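You operate a simulated robot arm through the tools that you are given. There is no shell and no other tool. Be economical: measure what you need, move in short steps, check, and stop when the job is done.

Carry out the task below with a simulated robot arm. There is one attempt and no reset: what you move stays moved.

Task
Stopper the basin, slide it under the tap and fill it to its line with warm water.
Fine: tap off, warmth lever left on warm.

The check looks at the end state, three seconds after you hand in, the way a careful person would. Anything else that was tipped, shoved, dropped, spilled or broken makes it a failure. A push-on lid holds only when it is set on centred and level and pressed home; a screw cap is set on level and turned clockwise until tight.

Robot
A 7-joint arm with a two-finger parallel gripper, fixed in place. Base frame: the origin is at the foot of the arm, x ahead of it, y to its left, z up. Lengths are in mm, angles in degrees, forces in N, time in s.
With the tool pointing down near the work surface it reaches from about 300 to 700 mm from the base axis. Its first joint turns from -66.0 to 66.0 degrees. Payload 1.57 kg.
The tool frame sits at the grasp point between the pads (the TCP): z along the fingers, y along the line on which they close. The tips reach 30 mm beyond it. Largest opening 110 mm; finger width 24, thickness 12; the body of the gripper, 48 by 112 mm, starts 78 mm behind the TCP.
Orientation is that of the tool frame in the base frame, as a unit quaternion [x, y, z, w]. With the fingers straight down and closing along the base's y, the tool's x points along the base's -x, its y along +y and its z along -z.

Tools
- The arm moves only by the tool play_rows. Its argument "rows" is a list of rows, each an object of numbers (a shift or turn left out is 0, a gripper value left out holds the last): "dx", "dy", "dz": the shift along the base's x, y, z in units of 30 mm (1.0 is 30 mm); "rx", "ry", "rz": the turn, a rotation vector about the base's x, y, z in units of 4 degrees (1.0 is 4 degrees). In form: [{"dx": .., "dy": .., "dz": .., "rx": .., "ry": .., "rz": ..}, ...]. A call has 1 to 20 rows; each row shifts and turns the commanded pose from where the row before left it. "fingers" is the closure, from 0 (fully open) to 1 (shut), set as the call begins (left out, the last holds). A call with a number of a shift or a turn outside -1 to 1 is refused whole. Each row takes 0.2 s and may step no farther than 50 mm and 8.6 degrees from the row before; otherwise, or with a gripper value out of range, the whole call is refused. A pose out of reach is approached as far as the arm can. The call stops where the force on the tool passes 70 N (or 10 N more than at its start, if that is more) or the arm is blocked; 0.2 s more then pass. Each finger travels about 108 mm/s and halts on what it meets, pressing with about 31 N; the grip force reading is that of the motor and also rises with nothing between the fingers. The clock runs only during rows and for 0.2 s after the last one: add rows that do not move to give the fingers time. It gives the time, the measured TCP pose, the force on the tool (base axes), the opening and the grip force at its end, in the units of the frame above (readings bear some noise), and new pictures: "pictures" is both (left out), scene, wrist or none.
- Cameras (640 x 400 px; columns grow to the right, rows downward): "scene" is fixed at [181.4, -419.6, 1393.9]; the picture's right is [0.49, -0.87, 0.00], its down [-0.57, -0.32, -0.75] and it looks along [0.66, 0.37, -0.66] (base axes); focal length 214 px, centre (320, 200). "wrist" rides on the gripper at [-36, 0, -80] in the tool frame; the picture's right is [0.00, -1.00, 0.00], its down [0.97, 0.00, -0.24] and it looks along [0.24, 0.00, 0.97] (tool axes); focal length 218 px, centre (320, 200).
- measure_at(camera, pixels): for up to 12 pixels [column, row] of the newest picture of that camera ("zoom" is the newest enlarged one), the place [x, y, z] in the base frame of the surface seen there, good to about 2 mm. No time passes.
- enlarge(camera, box): a new picture of the part [left, top, right, bottom] of that camera's present view, enlarged. No time passes.
- job_done(): hands the job in; it is judged then, once.

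Keep the steps short. Do not move on a guess: measure, check each grasp and each placing, and mend mistakes. In all there are 80 turns and 150 pictures (those below and enlarged ones count). Leave the gripper open and the arm clear of the work at the hand-in unless told otherwise, and finish with a single line.

The tools are called after "Emit:" as name(argument=value, ...) on one line, values as JSON. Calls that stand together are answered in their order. play_rows: Moves the arm, as the interface text tells. Its arguments: {"type":"object","properties":{"rows":{"type":"array"},"fingers":{"type":"number"},"pictures":{"type":"string","enum":["both","scene","wrist","none"]}},"required":["rows"]} The other tools are called the same way: measure_at (camera, pixels) gives the place of the surface under pixels of a picture; enlarge (camera, box) takes an enlarged picture of a part of a camera's view; job_done () hands the job in.

At the start:

```text
t: 0.0
tcp_pos: [360.0, -149.3, 1272.8]
ee_rot: [0.0, 1.0, -0.001, 0.0]
wrist_force: [-0.5, 0.3, 0.1]
gripper_width: 110.1
grasp_force: 0.0
```

scene: 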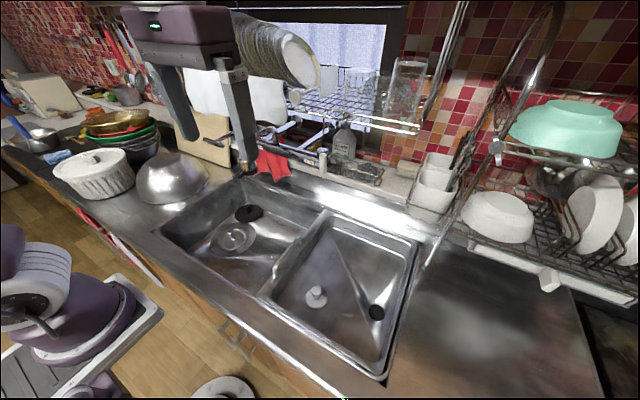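
wrist: 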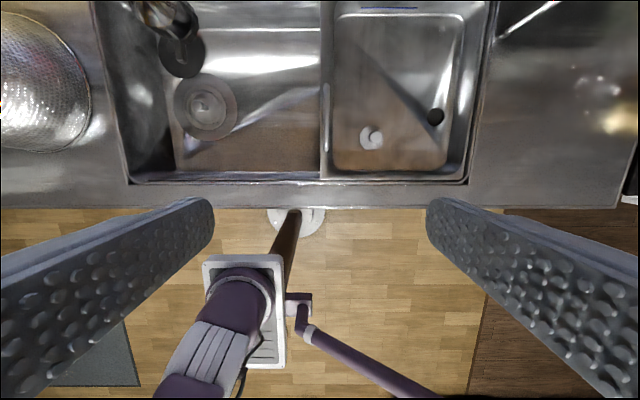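

I see a metal basin with a dark drain hole at scene (376,312) and a white stopper at (316,295). I'll enlarge both areas, and the tap area near (320,165).

Emit:
enlarge(camera="scene", box=[150, 170, 450, 390])

Emit:
enlarge(camera="scene", box=[220, 80, 440, 220])

Emit:
enlarge(camera="wrist", box=[90, 0, 490, 200])

Emit:
measure_at(camera="wrist", pixels=[[371, 136], [377, 138], [435, 117], [345, 100], [330, 100], [400, 185], [325, 178], [464, 178], [467, 17], [335, 17], [388, 8], [205, 105]])

```text
1.82 times, centred on (300, 280) of scene
```

zoom: 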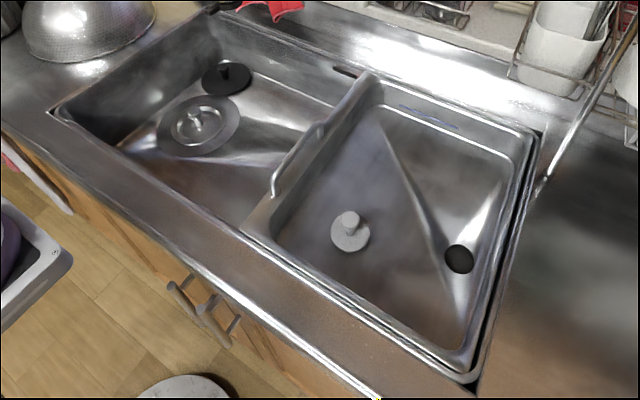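

```text
2.86 times, centred on (330, 150) of scene
```

zoom: 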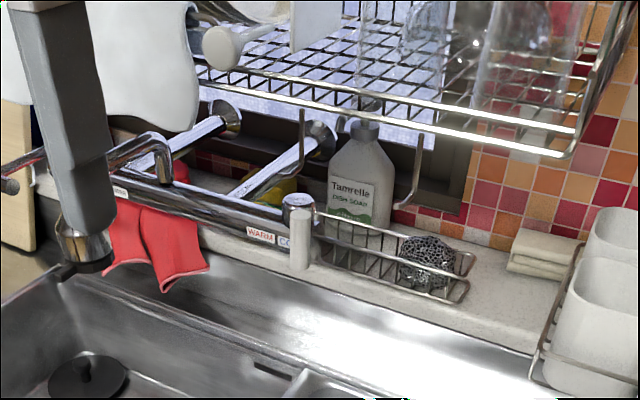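

```text
1.60 times, centred on (290, 100) of wrist
```

zoom: 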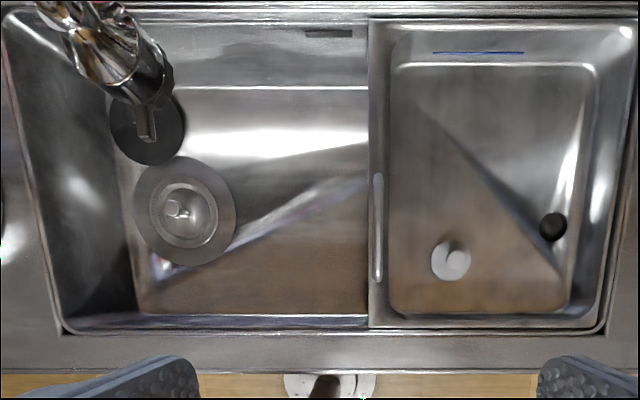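

```text
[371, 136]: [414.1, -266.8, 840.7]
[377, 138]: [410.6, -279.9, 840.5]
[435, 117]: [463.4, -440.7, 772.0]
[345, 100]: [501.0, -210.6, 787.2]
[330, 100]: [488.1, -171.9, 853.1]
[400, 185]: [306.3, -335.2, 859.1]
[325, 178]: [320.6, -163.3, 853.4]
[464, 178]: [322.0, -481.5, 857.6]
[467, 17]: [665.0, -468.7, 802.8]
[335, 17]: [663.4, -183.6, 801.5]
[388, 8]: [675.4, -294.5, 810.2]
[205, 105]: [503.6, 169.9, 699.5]
```

The gripper hides the tap in the scene picture. I'll move to the right, over the basin, to clear the view.

Emit:
play_rows(rows=[{"dy": -1}, {"dy": -1}, {"dy": -1}, {"dy": -1}, {"dy": -1, "dz": -1}, {"dz": -1}, {"dz": -1}])

```text
t: 1.6
tcp_pos: [360.4, -302.0, 1182.6]
ee_rot: [0.0, 1.0, 0.0, 0.0]
wrist_force: [-0.6, 0.6, -0.5]
gripper_width: 110.1
grasp_force: 0.0
```

scene: 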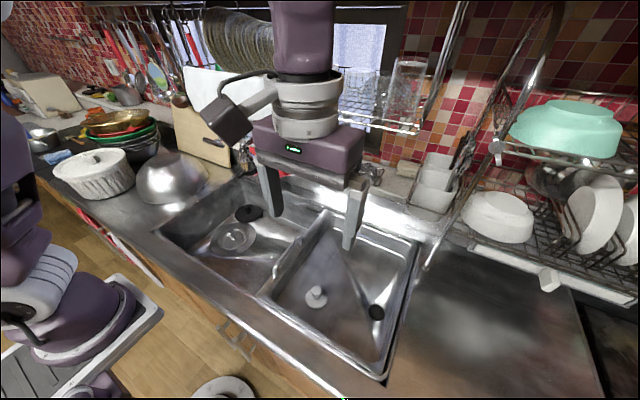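
wrist: 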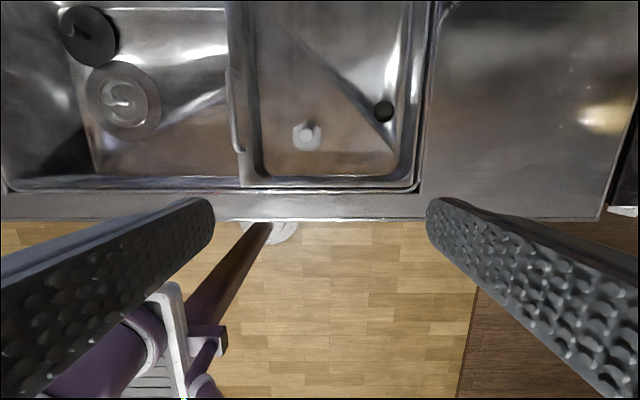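

The arm still hides the tap. I'll do the stopper first. I'm enlarging the wrist view around it and measuring.

Emit:
enlarge(camera="wrist", box=[220, 60, 440, 198])

Emit:
measure_at(camera="wrist", pixels=[[309, 143], [295, 135], [306, 130], [318, 133], [306, 150], [345, 140], [383, 111], [376, 111], [391, 111], [383, 104], [383, 119], [270, 165]])

Emit:
measure_at(camera="scene", pixels=[[316, 295], [316, 290], [309, 300], [325, 300], [318, 305], [376, 312], [370, 310], [383, 312], [376, 306], [376, 319], [340, 310], [316, 287]])

```text
2.90 times, centred on (330, 129) of wrist
```

zoom: 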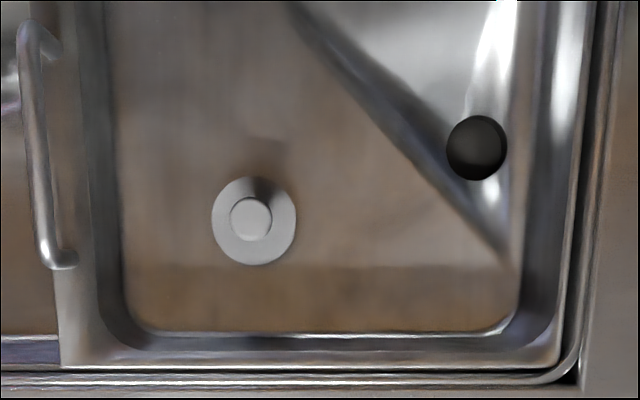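

```text
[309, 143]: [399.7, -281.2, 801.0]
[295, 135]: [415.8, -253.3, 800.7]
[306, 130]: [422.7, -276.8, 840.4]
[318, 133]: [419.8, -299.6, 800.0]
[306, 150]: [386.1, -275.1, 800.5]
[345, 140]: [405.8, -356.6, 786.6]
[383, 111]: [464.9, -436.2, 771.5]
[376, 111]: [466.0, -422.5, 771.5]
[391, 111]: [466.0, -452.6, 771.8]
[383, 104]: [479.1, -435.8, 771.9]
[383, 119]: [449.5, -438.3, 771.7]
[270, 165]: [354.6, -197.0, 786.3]
```

```text
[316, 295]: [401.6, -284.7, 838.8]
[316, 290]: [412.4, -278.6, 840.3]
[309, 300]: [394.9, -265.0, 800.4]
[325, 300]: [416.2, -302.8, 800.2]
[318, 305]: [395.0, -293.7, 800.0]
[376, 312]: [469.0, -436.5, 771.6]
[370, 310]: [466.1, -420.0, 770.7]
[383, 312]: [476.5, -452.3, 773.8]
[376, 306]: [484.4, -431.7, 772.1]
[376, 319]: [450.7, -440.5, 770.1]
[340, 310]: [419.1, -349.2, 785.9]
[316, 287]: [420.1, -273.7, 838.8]
```

Emit:
measure_at(camera="zoom", pixels=[[250, 218], [232, 218], [268, 218], [250, 236], [215, 222], [293, 222], [255, 262], [255, 180], [451, 148], [503, 148], [477, 120], [477, 177]])

Emit:
enlarge(camera="scene", box=[290, 265, 400, 335])

```text
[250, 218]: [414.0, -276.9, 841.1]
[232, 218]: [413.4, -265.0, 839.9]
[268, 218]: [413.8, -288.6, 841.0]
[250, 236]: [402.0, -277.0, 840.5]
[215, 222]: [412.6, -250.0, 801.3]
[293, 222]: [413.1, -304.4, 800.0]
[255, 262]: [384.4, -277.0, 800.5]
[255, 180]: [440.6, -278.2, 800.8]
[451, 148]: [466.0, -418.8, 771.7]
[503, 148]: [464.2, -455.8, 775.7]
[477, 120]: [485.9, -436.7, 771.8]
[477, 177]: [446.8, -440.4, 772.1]
```

```text
5.71 times, centred on (345, 300) of scene
```

zoom: 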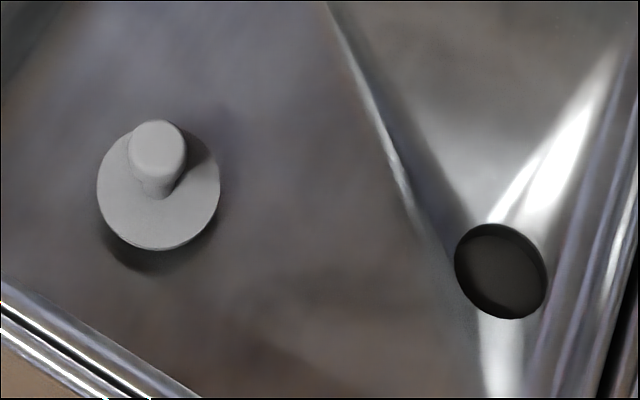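

The stopper's centre is at (413.5,-277), disc top z 800, knob top z 840 and about 28 wide. The hole's centre is at (466,-438), about 43 wide and close to the right wall. I'll turn the gripper 90° so it closes along x, since both spots have room that way, and come down above the stopper.

Emit:
play_rows(rows=[{"dx": 0.0885, "dy": 0.042, "dz": -0.3, "rz": 1}, {"dx": 0.0885, "dy": 0.042, "dz": -0.3, "rz": 1}, {"dx": 0.0885, "dy": 0.042, "dz": -0.3, "rz": 1}, {"dx": 0.0885, "dy": 0.042, "dz": -0.3, "rz": 1}, {"dx": 0.0885, "dy": 0.042, "dz": -0.3, "rz": 1}, {"dx": 0.0885, "dy": 0.042, "dz": -0.3, "rz": 1}, {"dx": 0.0885, "dy": 0.042, "dz": -0.3, "rz": 1}, {"dx": 0.0885, "dy": 0.042, "dz": -0.3, "rz": 1}, {"dx": 0.0885, "dy": 0.042, "dz": -0.3, "rz": 1}, {"dx": 0.0885, "dy": 0.042, "dz": -0.3, "rz": 1}, {"dx": 0.0885, "dy": 0.042, "dz": -0.3, "rz": 1}, {"dx": 0.0885, "dy": 0.042, "dz": -0.3, "rz": 1}, {"dx": 0.0885, "dy": 0.042, "dz": -0.3, "rz": 1}, {"dx": 0.0885, "dy": 0.042, "dz": -0.3, "rz": 1}, {"dx": 0.0885, "dy": 0.042, "dz": -0.3, "rz": 1}, {"dx": 0.0885, "dy": 0.042, "dz": -0.3, "rz": 1}, {"dx": 0.0885, "dy": 0.042, "dz": -0.3, "rz": 1}, {"dx": 0.0885, "dy": 0.042, "dz": -0.3, "rz": 1}, {"dx": 0.0885, "dy": 0.042, "dz": -0.3, "rz": 1}, {"dx": 0.0885, "dy": 0.042, "dz": -0.3, "rz": 1}], pictures="none")

Emit:
play_rows(rows=[{"rz": 1}, {"rz": 1}, {"rz": 0.5}, {"dz": 0}])

```text
t: 5.8
tcp_pos: [414.3, -273.3, 1003.6]
ee_rot: [-0.642, 0.766, 0.0, 0.0]
wrist_force: [-0.2, 0.1, 0.8]
gripper_width: 109.6
grasp_force: 0.0
```

```text
t: 6.8
tcp_pos: [414.8, -273.2, 1004.3]
ee_rot: [0.707, -0.707, -0.001, 0.0]
wrist_force: [-0.3, 0.2, 0.6]
gripper_width: 109.9
grasp_force: 0.1
```

scene: 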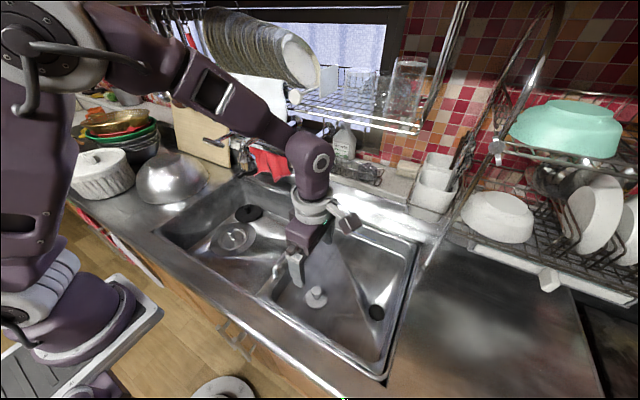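
wrist: 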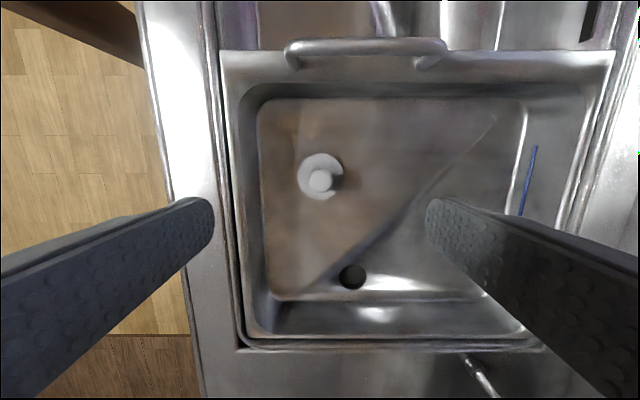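

Now I'll check how close the front wall is, since the near finger would reach x≈346, and re-measure the knob.

Emit:
measure_at(camera="wrist", pixels=[[320, 181], [310, 181], [330, 181], [228, 181], [240, 181], [250, 181], [258, 181], [265, 181], [352, 277], [340, 277], [364, 277], [352, 310]])

Emit:
measure_at(camera="scene", pixels=[[249, 160], [249, 168], [323, 160], [323, 170], [330, 150], [222, 145], [215, 140], [300, 160], [270, 150]])

Emit:
enlarge(camera="scene", box=[200, 110, 360, 210])

```text
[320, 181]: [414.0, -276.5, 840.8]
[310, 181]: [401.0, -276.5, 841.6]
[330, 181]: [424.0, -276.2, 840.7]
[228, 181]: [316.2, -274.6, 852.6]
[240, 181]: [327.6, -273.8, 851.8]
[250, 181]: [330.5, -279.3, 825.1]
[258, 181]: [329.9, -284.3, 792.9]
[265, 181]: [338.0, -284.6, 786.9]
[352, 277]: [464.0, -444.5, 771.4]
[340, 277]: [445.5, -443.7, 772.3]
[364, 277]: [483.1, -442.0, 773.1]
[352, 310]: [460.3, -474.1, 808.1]
```

```text
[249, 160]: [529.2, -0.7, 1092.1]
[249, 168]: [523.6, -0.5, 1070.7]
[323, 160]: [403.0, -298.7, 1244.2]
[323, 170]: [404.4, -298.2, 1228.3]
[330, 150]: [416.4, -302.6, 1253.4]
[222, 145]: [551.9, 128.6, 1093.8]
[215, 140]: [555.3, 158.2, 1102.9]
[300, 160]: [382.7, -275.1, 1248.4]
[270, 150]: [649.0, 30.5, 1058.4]
```

```text
4.00 times, centred on (280, 160) of scene
```

zoom: 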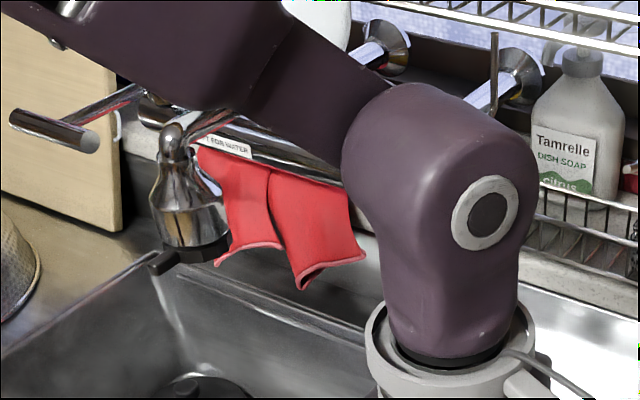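

The front wall's inner face is at x≈330, so there's room. I'll narrow the opening to about 77 and come down to z≈850 over the knob.

Emit:
play_rows(rows=[{"dx": -0.03, "dy": -0.117, "dz": -1}, {"dz": -1}, {"dz": -1}, {"dz": -1}, {"dz": -1}, {"dz": -0.2}, {"dz": 0}], fingers=0.3)

```text
t: 8.4
tcp_pos: [412.9, -277.3, 848.7]
ee_rot: [0.707, -0.707, 0.0, -0.001]
wrist_force: [0.0, 0.8, 0.1]
gripper_width: 77.0
grasp_force: 0.1
```

scene: 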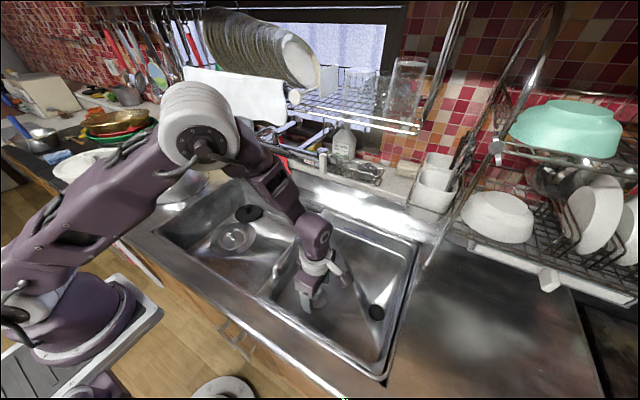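
wrist: 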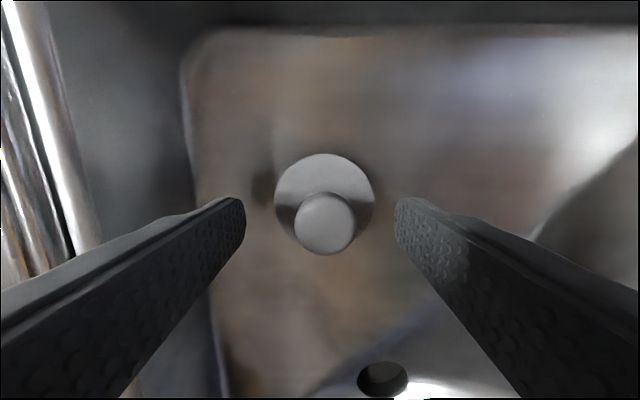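

Centred. Down to z≈835 (tips 5 mm above the disc), then close.

Emit:
play_rows(rows=[{"dz": -0.25}, {"dz": -0.22}, {"dz": 0}], pictures="none")

Emit:
play_rows(rows=[{"dz": 0}, {"dz": 0}, {"dz": 0}, {"dz": 0}], fingers=1, pictures="wrist")

```text
t: 9.2
tcp_pos: [413.5, -278.0, 832.9]
ee_rot: [0.708, -0.707, 0.0, -0.001]
wrist_force: [-0.5, -0.3, 0.8]
gripper_width: 77.3
grasp_force: 0.0
```

```text
t: 10.2
tcp_pos: [411.4, -278.6, 832.9]
ee_rot: [0.707, -0.707, 0.0, 0.0]
wrist_force: [-0.8, 0.5, -0.9]
gripper_width: 25.7
grasp_force: 31.1
```

wrist: 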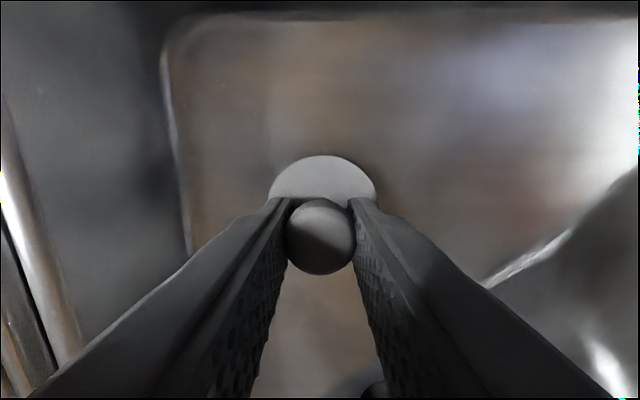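

Held: opening 25.7, force 31. I'll lift 45 mm and look.

Emit:
play_rows(rows=[{"dz": 0.5}, {"dz": 1}, {"dz": 0.5}, {"dz": 0}])

Emit:
enlarge(camera="scene", box=[280, 220, 400, 340])

```text
t: 11.2
tcp_pos: [412.2, -278.0, 893.2]
ee_rot: [0.708, -0.707, 0.0, 0.0]
wrist_force: [0.4, 0.2, -0.3]
gripper_width: 25.0
grasp_force: 31.6
```

scene: 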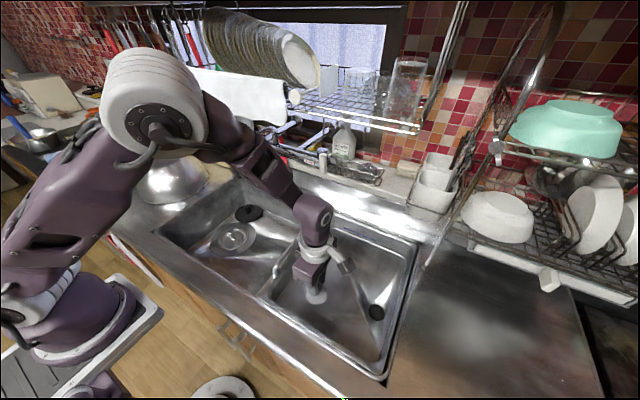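
wrist: 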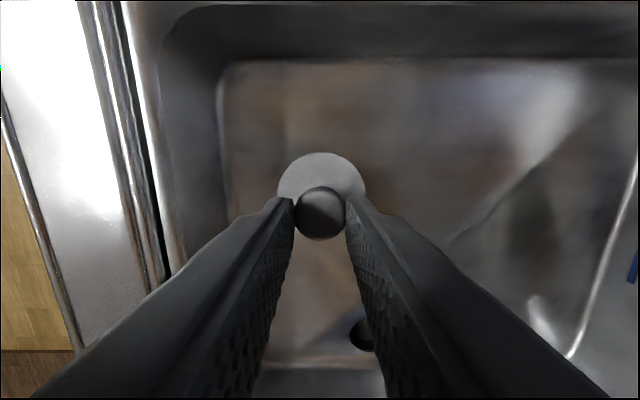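

```text
3.33 times, centred on (340, 280) of scene
```

zoom: 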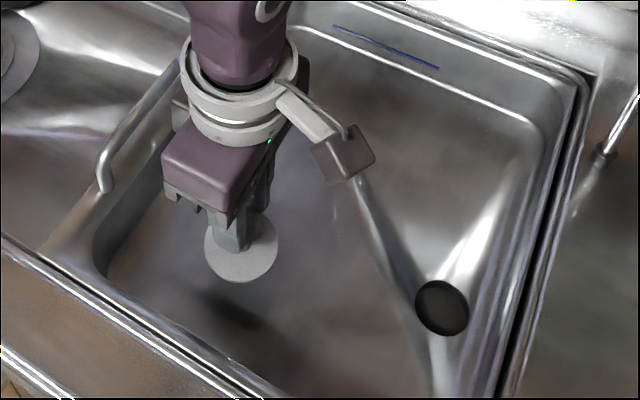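

The stopper hangs level. Now I'll measure the hole's rim just outside its edge in the zoom: hole centre around (442,308), radius about 28.

Emit:
measure_at(camera="zoom", pixels=[[412, 308], [416, 308], [470, 308], [474, 308], [442, 276], [442, 281], [442, 336], [442, 341], [442, 308]])

Emit:
enlarge(camera="scene", box=[356, 296, 396, 326])

```text
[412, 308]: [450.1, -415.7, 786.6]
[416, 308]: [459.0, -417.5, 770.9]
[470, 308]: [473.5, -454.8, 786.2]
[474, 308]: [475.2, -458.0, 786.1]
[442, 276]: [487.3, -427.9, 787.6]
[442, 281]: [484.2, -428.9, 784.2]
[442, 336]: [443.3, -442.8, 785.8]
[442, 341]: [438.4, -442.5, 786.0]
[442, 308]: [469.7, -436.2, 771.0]
```

```text
13.33 times, centred on (376, 311) of scene
```

zoom: 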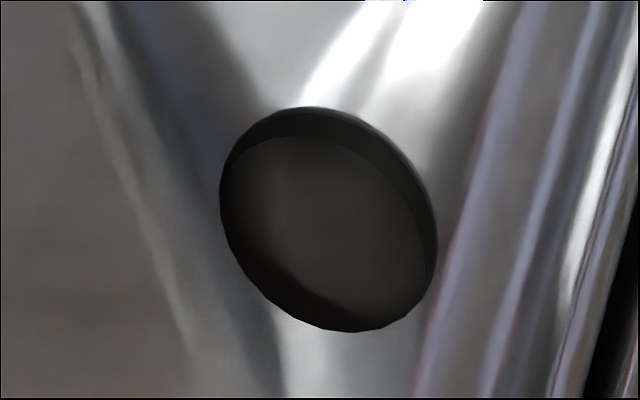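

The rim fits a centre at about (463,-435.6). Moving there at this height.

Emit:
play_rows(rows=[{"dx": 0.2822, "dy": -0.88}, {"dx": 0.2822, "dy": -0.88}, {"dx": 0.2822, "dy": -0.88}, {"dx": 0.2822, "dy": -0.88}, {"dx": 0.2822, "dy": -0.88}, {"dx": 0.2822, "dy": -0.88}, {"dz": -0.6}, {"dz": 0}])

Emit:
enlarge(camera="scene", box=[340, 270, 420, 340])

```text
t: 13.0
tcp_pos: [464.4, -435.2, 874.6]
ee_rot: [-0.707, 0.708, 0.0, 0.001]
wrist_force: [-0.7, 0.4, -0.5]
gripper_width: 25.2
grasp_force: 31.0
```

scene: 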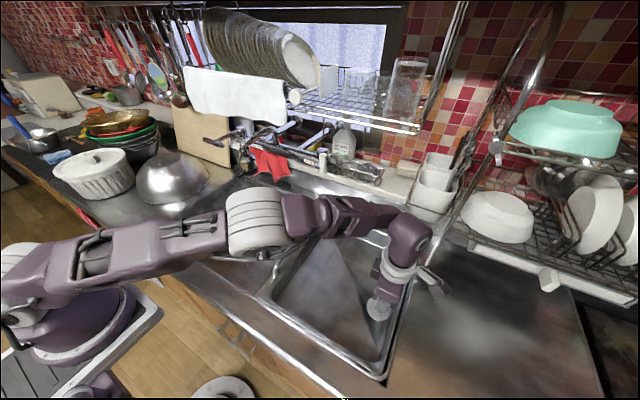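
wrist: 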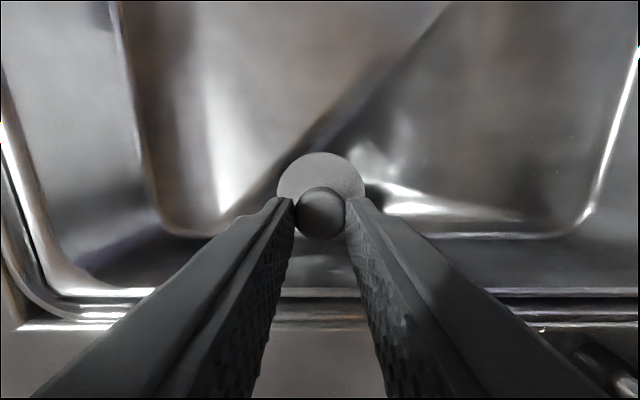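

```text
5.71 times, centred on (380, 305) of scene
```

zoom: 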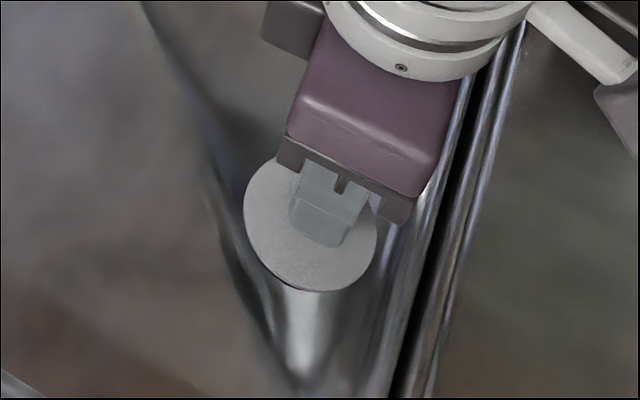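

Lined up within noise. Lowering to about z 838, just before the floor.

Emit:
play_rows(rows=[{"dx": -0.03, "dy": -0.03, "dz": -0.6}, {"dz": -0.6}, {"dz": 0}], pictures="none")

Emit:
play_rows(rows=[{"dz": -0.1}, {"dz": -0.1}, {"dz": 0}], pictures="none")

```text
t: 13.8
tcp_pos: [463.8, -439.5, 842.4]
ee_rot: [-0.707, 0.708, -0.006, -0.001]
wrist_force: [0.9, -2.5, 49.9]
gripper_width: 25.4
grasp_force: 31.2
```

```text
t: 14.6
tcp_pos: [463.2, -437.4, 836.8]
ee_rot: [-0.707, 0.707, -0.004, 0.0]
wrist_force: [4.3, -2.8, 48.0]
gripper_width: 25.3
grasp_force: 30.8
```

There was unexpected contact at 842, with 50 N. Looking before going on.

Emit:
play_rows(rows=[{"dz": 0.05}])

Emit:
enlarge(camera="scene", box=[340, 270, 420, 340])

Emit:
enlarge(camera="wrist", box=[220, 100, 420, 300])

```text
t: 15.0
tcp_pos: [464.3, -438.0, 836.9]
ee_rot: [-0.707, 0.707, -0.003, 0.001]
wrist_force: [9.3, -2.9, 38.9]
gripper_width: 25.3
grasp_force: 31.3
```

scene: 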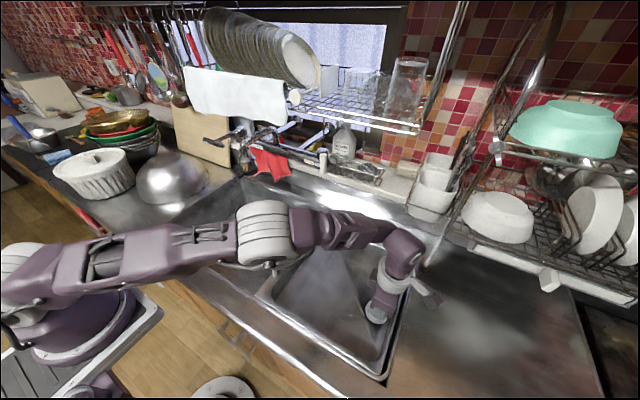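
wrist: 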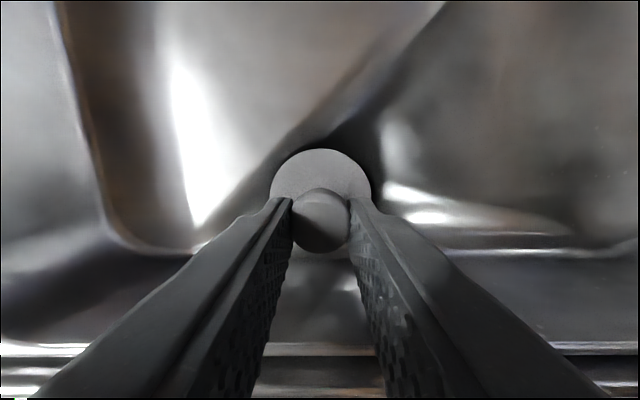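

```text
5.71 times, centred on (380, 305) of scene
```

zoom: 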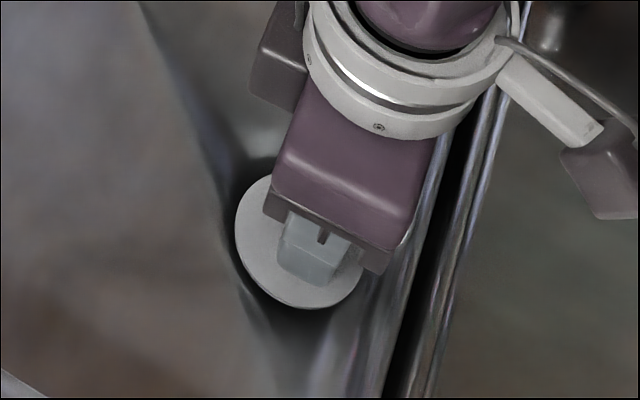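

```text
2.00 times, centred on (320, 200) of wrist
```

zoom: 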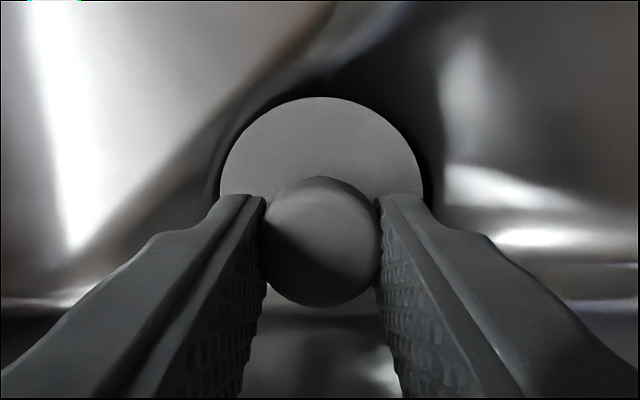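

Emit:
measure_at(camera="zoom", pixels=[[320, 130], [260, 160], [380, 160], [320, 105], [320, 230], [320, 290], [235, 190], [415, 190]])

Emit:
measure_at(camera="scene", pixels=[[375, 315], [378, 320], [372, 308], [400, 300]])

```text
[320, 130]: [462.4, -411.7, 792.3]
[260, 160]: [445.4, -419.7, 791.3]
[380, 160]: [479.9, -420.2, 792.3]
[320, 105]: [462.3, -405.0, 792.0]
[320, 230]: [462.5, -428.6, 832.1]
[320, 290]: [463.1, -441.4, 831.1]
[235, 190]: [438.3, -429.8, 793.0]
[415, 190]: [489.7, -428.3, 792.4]
```

```text
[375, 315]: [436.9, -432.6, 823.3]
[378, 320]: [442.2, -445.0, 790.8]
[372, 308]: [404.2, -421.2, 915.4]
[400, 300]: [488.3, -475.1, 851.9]
```

The disc top has gone from 800 (on the floor) to 792 and is level, so the plug has entered the hole. I'll press a bit more to make sure it's home.

Emit:
play_rows(rows=[{"dz": -0.1}, {"dz": -0.1}, {"dz": 0}], pictures="wrist")

Emit:
measure_at(camera="wrist", pixels=[[320, 165], [290, 180], [350, 180], [320, 215], [320, 238]])

```text
t: 15.8
tcp_pos: [464.2, -438.1, 832.8]
ee_rot: [0.707, -0.707, 0.003, 0.001]
wrist_force: [6.3, 0.7, 49.5]
gripper_width: 25.5
grasp_force: 31.4
```

wrist: 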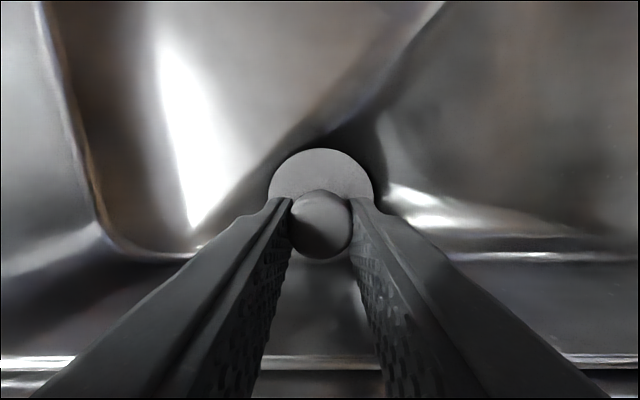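

```text
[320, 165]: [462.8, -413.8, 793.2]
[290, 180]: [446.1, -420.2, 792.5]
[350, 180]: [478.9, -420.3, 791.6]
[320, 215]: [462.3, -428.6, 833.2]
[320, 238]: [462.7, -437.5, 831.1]
```

The fingers slid 4 mm down the knob and the disc stayed at 792, so it's seated. Opening to about 66 and lifting straight up.

Emit:
play_rows(rows=[{"dz": 0}, {"dz": 0}, {"dz": 0}, {"dz": 0}], fingers=0.4, pictures="none")

Emit:
play_rows(rows=[{"dz": 0.5}, {"dz": 1}, {"dz": 1}, {"dz": 1}, {"dz": 1}, {"dz": 1}, {"dz": 0}])

Emit:
enlarge(camera="wrist", box=[220, 110, 420, 310])

```text
t: 16.8
tcp_pos: [462.9, -436.2, 827.3]
ee_rot: [0.708, -0.707, 0.0, 0.0]
wrist_force: [-0.1, -0.2, 0.6]
gripper_width: 66.0
grasp_force: 0.2
```

```text
t: 18.4
tcp_pos: [461.7, -436.9, 994.8]
ee_rot: [-0.707, 0.708, 0.0, 0.0]
wrist_force: [0.2, -0.2, -0.3]
gripper_width: 66.0
grasp_force: 0.0
```

scene: 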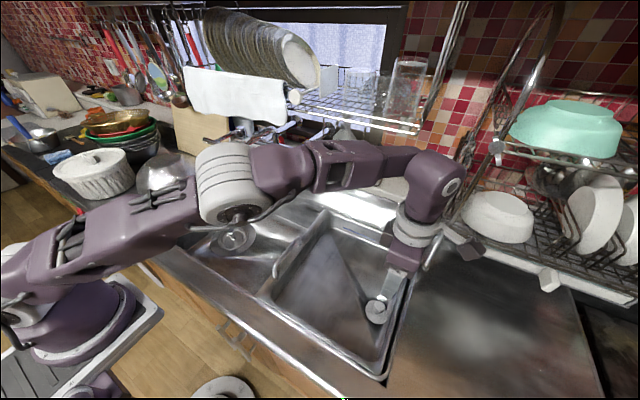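
wrist: 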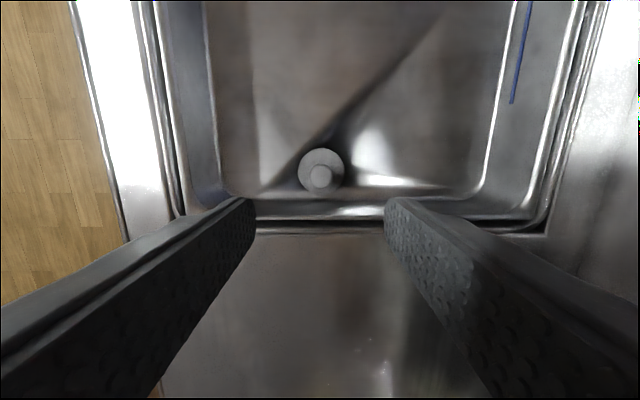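

```text
2.00 times, centred on (320, 210) of wrist
```

zoom: 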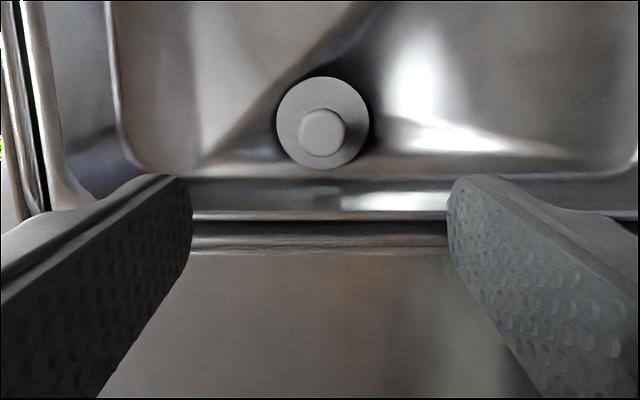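

Emit:
measure_at(camera="zoom", pixels=[[285, 125], [362, 125], [322, 85], [322, 163], [320, 130]])

Emit:
enlarge(camera="scene", box=[190, 110, 350, 210])

```text
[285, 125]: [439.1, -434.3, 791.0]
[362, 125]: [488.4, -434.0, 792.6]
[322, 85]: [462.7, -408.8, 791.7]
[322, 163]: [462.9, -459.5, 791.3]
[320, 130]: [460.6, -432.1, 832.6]
```

```text
4.00 times, centred on (270, 160) of scene
```

zoom: 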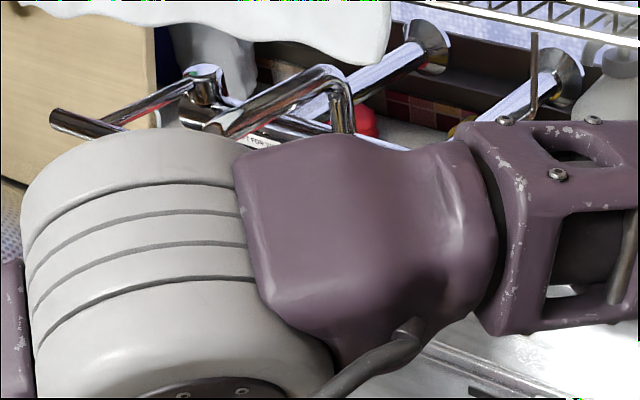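

The stopper is level at z 791–792. Now to look at the tap: I'll raise the arm, turn the gripper back, and move over to y≈0.

Emit:
play_rows(rows=[{"dz": 1, "dx": -0.3, "rz": -1}, {"dz": 1, "dx": -0.3, "rz": -1}, {"dz": 1, "dx": -0.3, "rz": -1}, {"dz": 1, "dx": -0.3, "rz": -1}, {"dz": 1, "dx": -0.3, "rz": -1}, {"dz": 1, "dx": -0.3, "rz": -1}, {"dz": 1, "dx": -0.3, "rz": -1}, {"dz": 1, "dx": -0.3, "rz": -1}, {"dz": 1, "dx": -0.3, "rz": -1}, {"dx": -0.3, "rz": -1}, {"dy": 1, "rz": -1}, {"dy": 1, "rz": -1}, {"dy": 1, "rz": -1}, {"dy": 1, "rz": -1}, {"dy": 1, "rz": -1}, {"dy": 1, "rz": -1}, {"dy": 1, "rz": -1}, {"dy": 1, "rz": -1}, {"dy": 1, "rz": -1}, {"dy": 1, "rz": -1}], fingers=0, pictures="none")

Emit:
play_rows(rows=[{"dy": 1, "rz": -1}, {"dy": 1, "rz": -1}, {"dy": 1, "rz": -0.5}, {"dy": 0}])

Emit:
enlarge(camera="scene", box=[190, 100, 350, 200])

Emit:
enlarge(camera="wrist", box=[100, 0, 420, 200])

```text
t: 22.6
tcp_pos: [362.1, -105.8, 1198.7]
ee_rot: [-0.086, 0.996, 0.0, 0.0]
wrist_force: [0.2, 0.3, 0.8]
gripper_width: 110.0
grasp_force: 0.1
out of reach, approached as far as the arm can: row 5, 6, 7, 8, 9
```

```text
t: 23.6
tcp_pos: [362.3, -16.3, 1198.2]
ee_rot: [0.001, 1.0, 0.001, 0.0]
wrist_force: [0.3, 0.6, 0.9]
gripper_width: 110.2
grasp_force: 0.1
```

scene: 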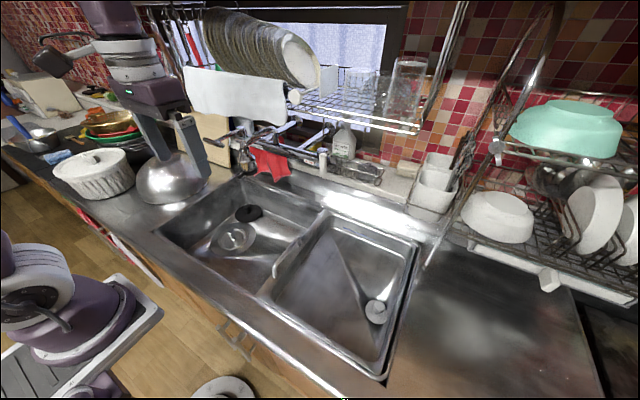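
wrist: 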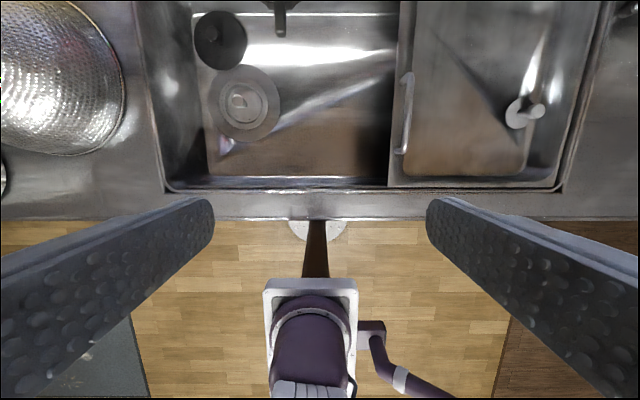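

```text
4.00 times, centred on (270, 150) of scene
```

zoom: 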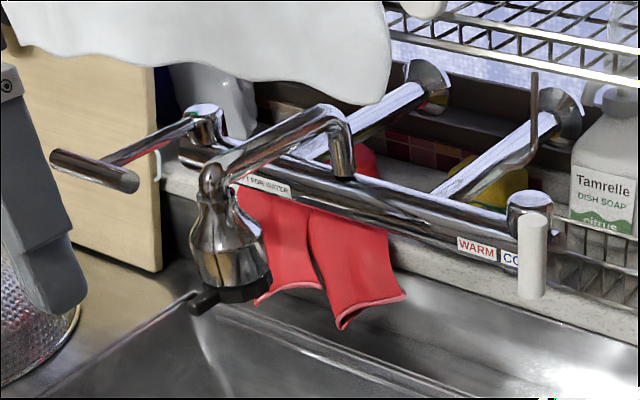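

```text
2.00 times, centred on (260, 100) of wrist
```

zoom: 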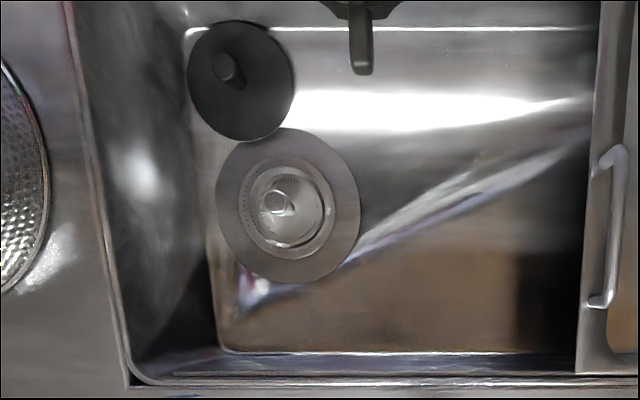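

Clear view. There's a left lever marked "LIFT FOR WATER", a spout with a rose head and a black tab, and on the right a warmth lever beside WARM/COLD. Enlarging each and measuring.

Emit:
enlarge(camera="scene", box=[295, 140, 345, 180])

Emit:
measure_at(camera="zoom", pixels=[[320, 200], [410, 150], [450, 150], [410, 250], [430, 200], [430, 290]])

Emit:
enlarge(camera="scene", box=[195, 115, 275, 185])

Emit:
measure_at(camera="scene", pixels=[[222, 144], [212, 141], [230, 138], [240, 130], [243, 145], [249, 165], [242, 172], [275, 135], [325, 156], [322, 168], [308, 163], [260, 150]])

```text
10.00 times, centred on (320, 160) of scene
```

zoom: 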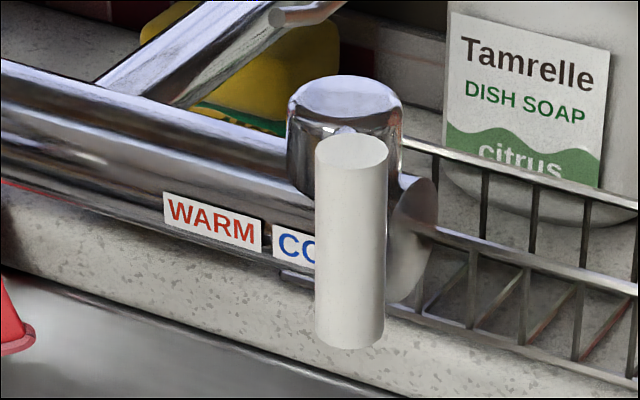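

```text
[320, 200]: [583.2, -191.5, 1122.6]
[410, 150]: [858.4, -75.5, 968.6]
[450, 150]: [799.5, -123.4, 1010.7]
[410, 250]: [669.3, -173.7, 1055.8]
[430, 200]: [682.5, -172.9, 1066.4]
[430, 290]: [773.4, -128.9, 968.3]
```

```text
5.71 times, centred on (235, 150) of scene
```

zoom: 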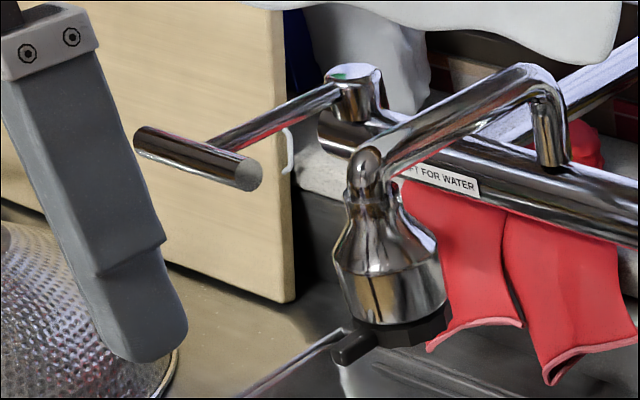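

```text
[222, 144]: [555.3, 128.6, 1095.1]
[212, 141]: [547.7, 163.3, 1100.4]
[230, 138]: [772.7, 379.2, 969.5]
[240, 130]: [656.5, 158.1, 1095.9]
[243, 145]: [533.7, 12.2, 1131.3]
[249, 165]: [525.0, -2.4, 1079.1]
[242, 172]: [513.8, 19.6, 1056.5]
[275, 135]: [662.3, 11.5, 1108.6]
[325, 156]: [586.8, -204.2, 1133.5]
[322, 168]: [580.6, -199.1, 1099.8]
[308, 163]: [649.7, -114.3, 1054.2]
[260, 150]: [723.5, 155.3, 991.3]
```

Tap geometry so far: lift-lever bar at about (550, 128–165, 1097), spout head at about (527, 0, 1055+), warmth grip (white) at about (584,-200,1085–1135) and on the COLD side. First the basin handle and the sink edges: measuring in the wrist picture, handle at columns 400–410, rows 72–152.

Emit:
measure_at(camera="wrist", pixels=[[407, 85], [408, 110], [404, 145], [408, 74], [402, 152], [395, 110], [416, 110], [390, 180], [165, 180], [150, 100], [282, 30], [282, 15]])

Emit:
enlarge(camera="wrist", box=[340, 40, 500, 200])

Emit:
enlarge(camera="scene", box=[240, 200, 360, 310])

Emit:
measure_at(camera="scene", pixels=[[160, 232], [242, 180], [185, 215], [325, 205], [415, 238], [380, 378], [262, 297], [350, 228], [380, 240], [175, 240], [260, 192], [420, 125]])

```text
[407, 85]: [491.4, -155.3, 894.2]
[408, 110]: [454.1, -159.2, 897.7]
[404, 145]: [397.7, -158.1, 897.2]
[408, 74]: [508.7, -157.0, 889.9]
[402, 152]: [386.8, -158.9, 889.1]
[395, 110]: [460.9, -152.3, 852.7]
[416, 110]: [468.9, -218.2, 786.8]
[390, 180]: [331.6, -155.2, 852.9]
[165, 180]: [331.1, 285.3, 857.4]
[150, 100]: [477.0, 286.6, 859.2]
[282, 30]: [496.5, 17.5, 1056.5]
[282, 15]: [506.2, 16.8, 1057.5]
```

```text
2.50 times, centred on (420, 120) of wrist
```

zoom: 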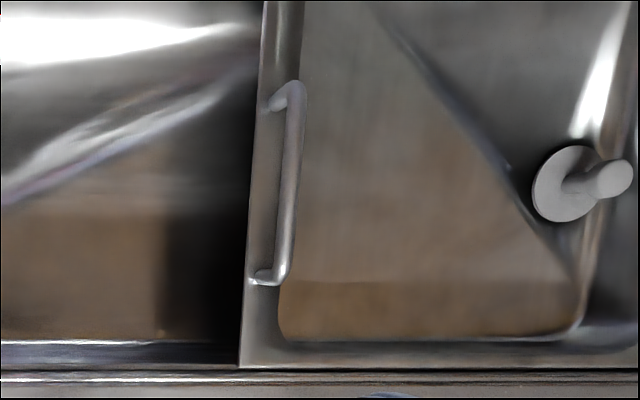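

```text
3.64 times, centred on (300, 255) of scene
```

zoom: 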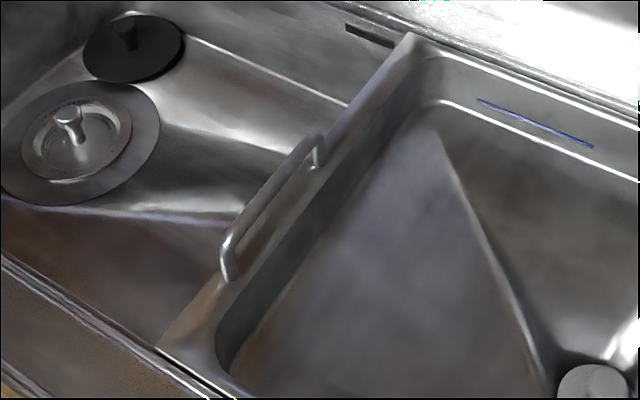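

```text
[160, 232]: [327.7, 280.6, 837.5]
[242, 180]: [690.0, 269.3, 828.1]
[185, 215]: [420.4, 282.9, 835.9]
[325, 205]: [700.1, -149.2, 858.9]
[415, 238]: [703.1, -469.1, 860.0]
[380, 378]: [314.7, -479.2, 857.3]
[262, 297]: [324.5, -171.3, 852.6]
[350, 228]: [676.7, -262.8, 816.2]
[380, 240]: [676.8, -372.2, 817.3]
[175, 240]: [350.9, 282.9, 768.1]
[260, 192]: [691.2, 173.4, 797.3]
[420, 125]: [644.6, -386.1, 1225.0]
```

The handle is an arch from x 388 to 510, y -158, with its top at z 897; the sink is open up to y≈285. I'll grip the handle near its front end with the tool tilted 30° so the gripper body leans away from the spout. Moving to above it first.

Emit:
play_rows(rows=[{"dx": 0.133, "dy": -0.392, "dz": -0.661, "ry": -0.625}, {"dx": 0.133, "dy": -0.392, "dz": -0.661, "ry": -0.625}, {"dx": 0.133, "dy": -0.392, "dz": -0.661, "ry": -0.625}, {"dx": 0.133, "dy": -0.392, "dz": -0.661, "ry": -0.625}, {"dx": 0.133, "dy": -0.392, "dz": -0.661, "ry": -0.625}, {"dx": 0.133, "dy": -0.392, "dz": -0.661, "ry": -0.625}, {"dx": 0.133, "dy": -0.392, "dz": -0.661, "ry": -0.625}, {"dx": 0.133, "dy": -0.392, "dz": -0.661, "ry": -0.625}, {"dx": 0.133, "dy": -0.392, "dz": -0.661, "ry": -0.625}, {"dx": 0.133, "dy": -0.392, "dz": -0.661, "ry": -0.625}, {"dx": 0.133, "dy": -0.392, "dz": -0.661, "ry": -0.625}, {"dx": 0.133, "dy": -0.392, "dz": -0.661, "ry": -0.625}, {"dx": 0}], fingers=0.3)

```text
t: 26.4
tcp_pos: [411.9, -155.7, 962.5]
ee_rot: [-0.001, 0.966, 0.0, 0.26]
wrist_force: [0.0, -0.1, 0.8]
gripper_width: 77.0
grasp_force: 0.1
```

scene: 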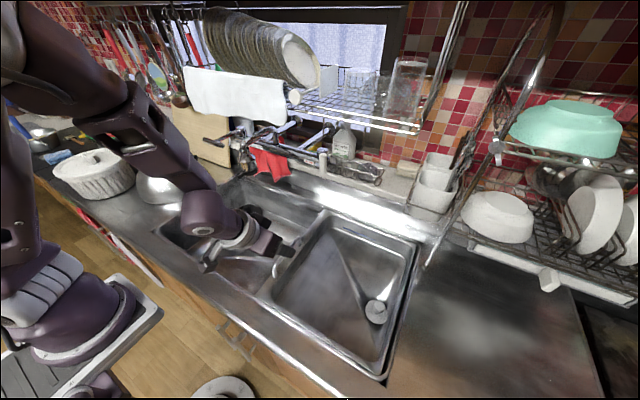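
wrist: 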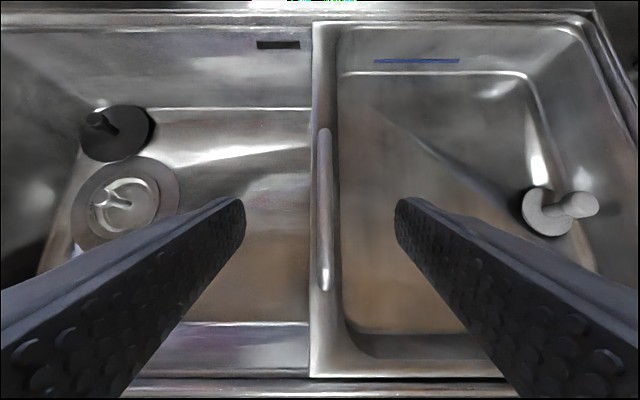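

The tilt is good. I'll measure the handle again, and the blue line.

Emit:
measure_at(camera="wrist", pixels=[[325, 140], [325, 200], [325, 260], [325, 285], [380, 61], [420, 61], [455, 61], [420, 68], [420, 80], [420, 25], [400, 350]])

Emit:
play_rows(rows=[{"dy": -0.07, "dz": -1}, {"dz": -0.9}, {"dz": -0.27}, {"dz": 0}])

```text
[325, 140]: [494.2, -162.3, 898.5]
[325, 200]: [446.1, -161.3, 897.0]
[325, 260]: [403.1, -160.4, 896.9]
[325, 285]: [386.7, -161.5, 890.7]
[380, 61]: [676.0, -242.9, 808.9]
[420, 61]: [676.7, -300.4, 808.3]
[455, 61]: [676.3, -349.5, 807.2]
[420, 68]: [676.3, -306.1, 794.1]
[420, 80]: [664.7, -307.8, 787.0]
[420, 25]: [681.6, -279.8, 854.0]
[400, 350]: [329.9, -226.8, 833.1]
```

```text
t: 27.4
tcp_pos: [410.9, -157.9, 896.4]
ee_rot: [0.0, 0.966, 0.0, 0.259]
wrist_force: [0.2, -0.7, 0.1]
gripper_width: 77.0
grasp_force: 0.0
```

scene: 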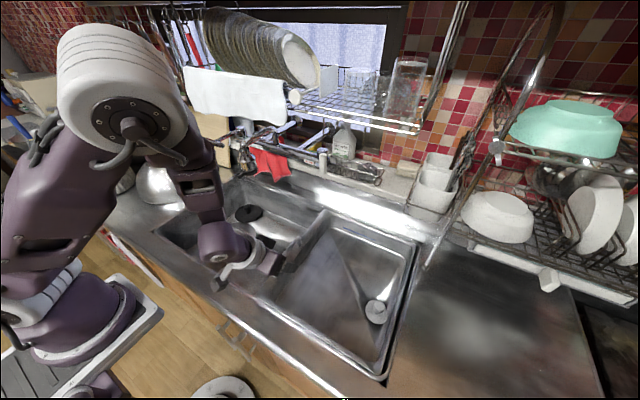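
wrist: 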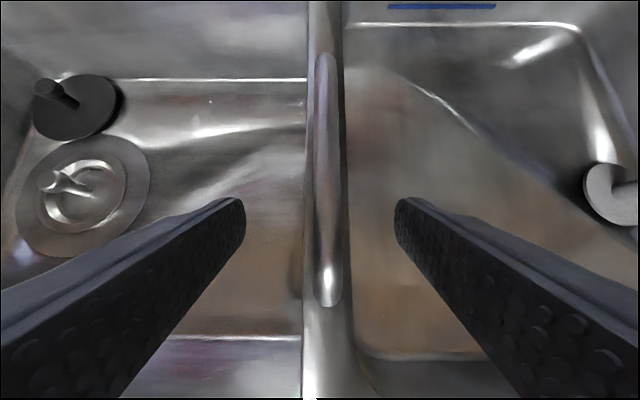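

The blue line is at z≈808 and the handle's at y≈-161. Shift 3 mm and close.

Emit:
play_rows(rows=[{"dy": -0.1}, {"dz": 0}, {"dz": 0}, {"dz": 0}, {"dz": 0}], fingers=1, pictures="wrist")

```text
t: 28.6
tcp_pos: [411.5, -161.1, 896.9]
ee_rot: [0.0, 0.966, 0.0, 0.259]
wrist_force: [1.9, -1.0, -1.8]
gripper_width: 11.6
grasp_force: 29.3
```

wrist: 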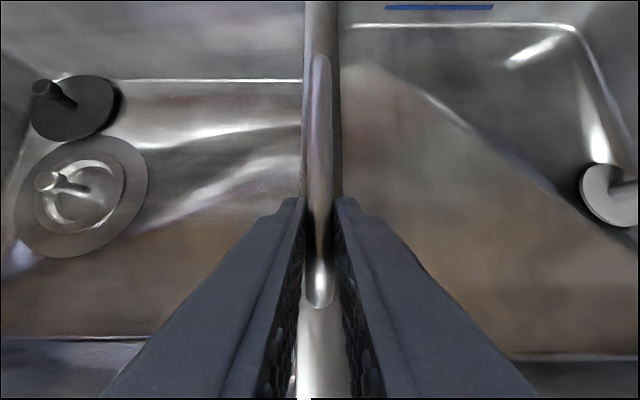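

Handle held (11.6 mm). Sliding gently to the left, 60 mm to start.

Emit:
play_rows(rows=[{"dy": 0.3}, {"dy": 0.4}, {"dy": 0.4}, {"dy": 0.4}, {"dy": 0.4}, {"dy": 0.1}, {"dy": 0}])

```text
t: 30.2
tcp_pos: [411.3, -101.1, 897.4]
ee_rot: [0.0, 0.966, 0.0, 0.259]
wrist_force: [-7.7, -0.5, 17.9]
gripper_width: 11.6
grasp_force: 29.3
```

scene: 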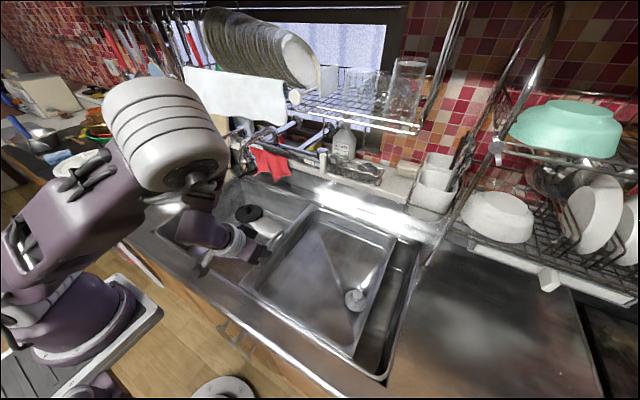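
wrist: 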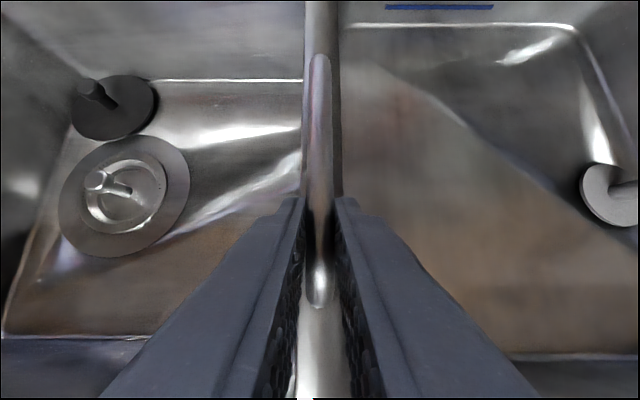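

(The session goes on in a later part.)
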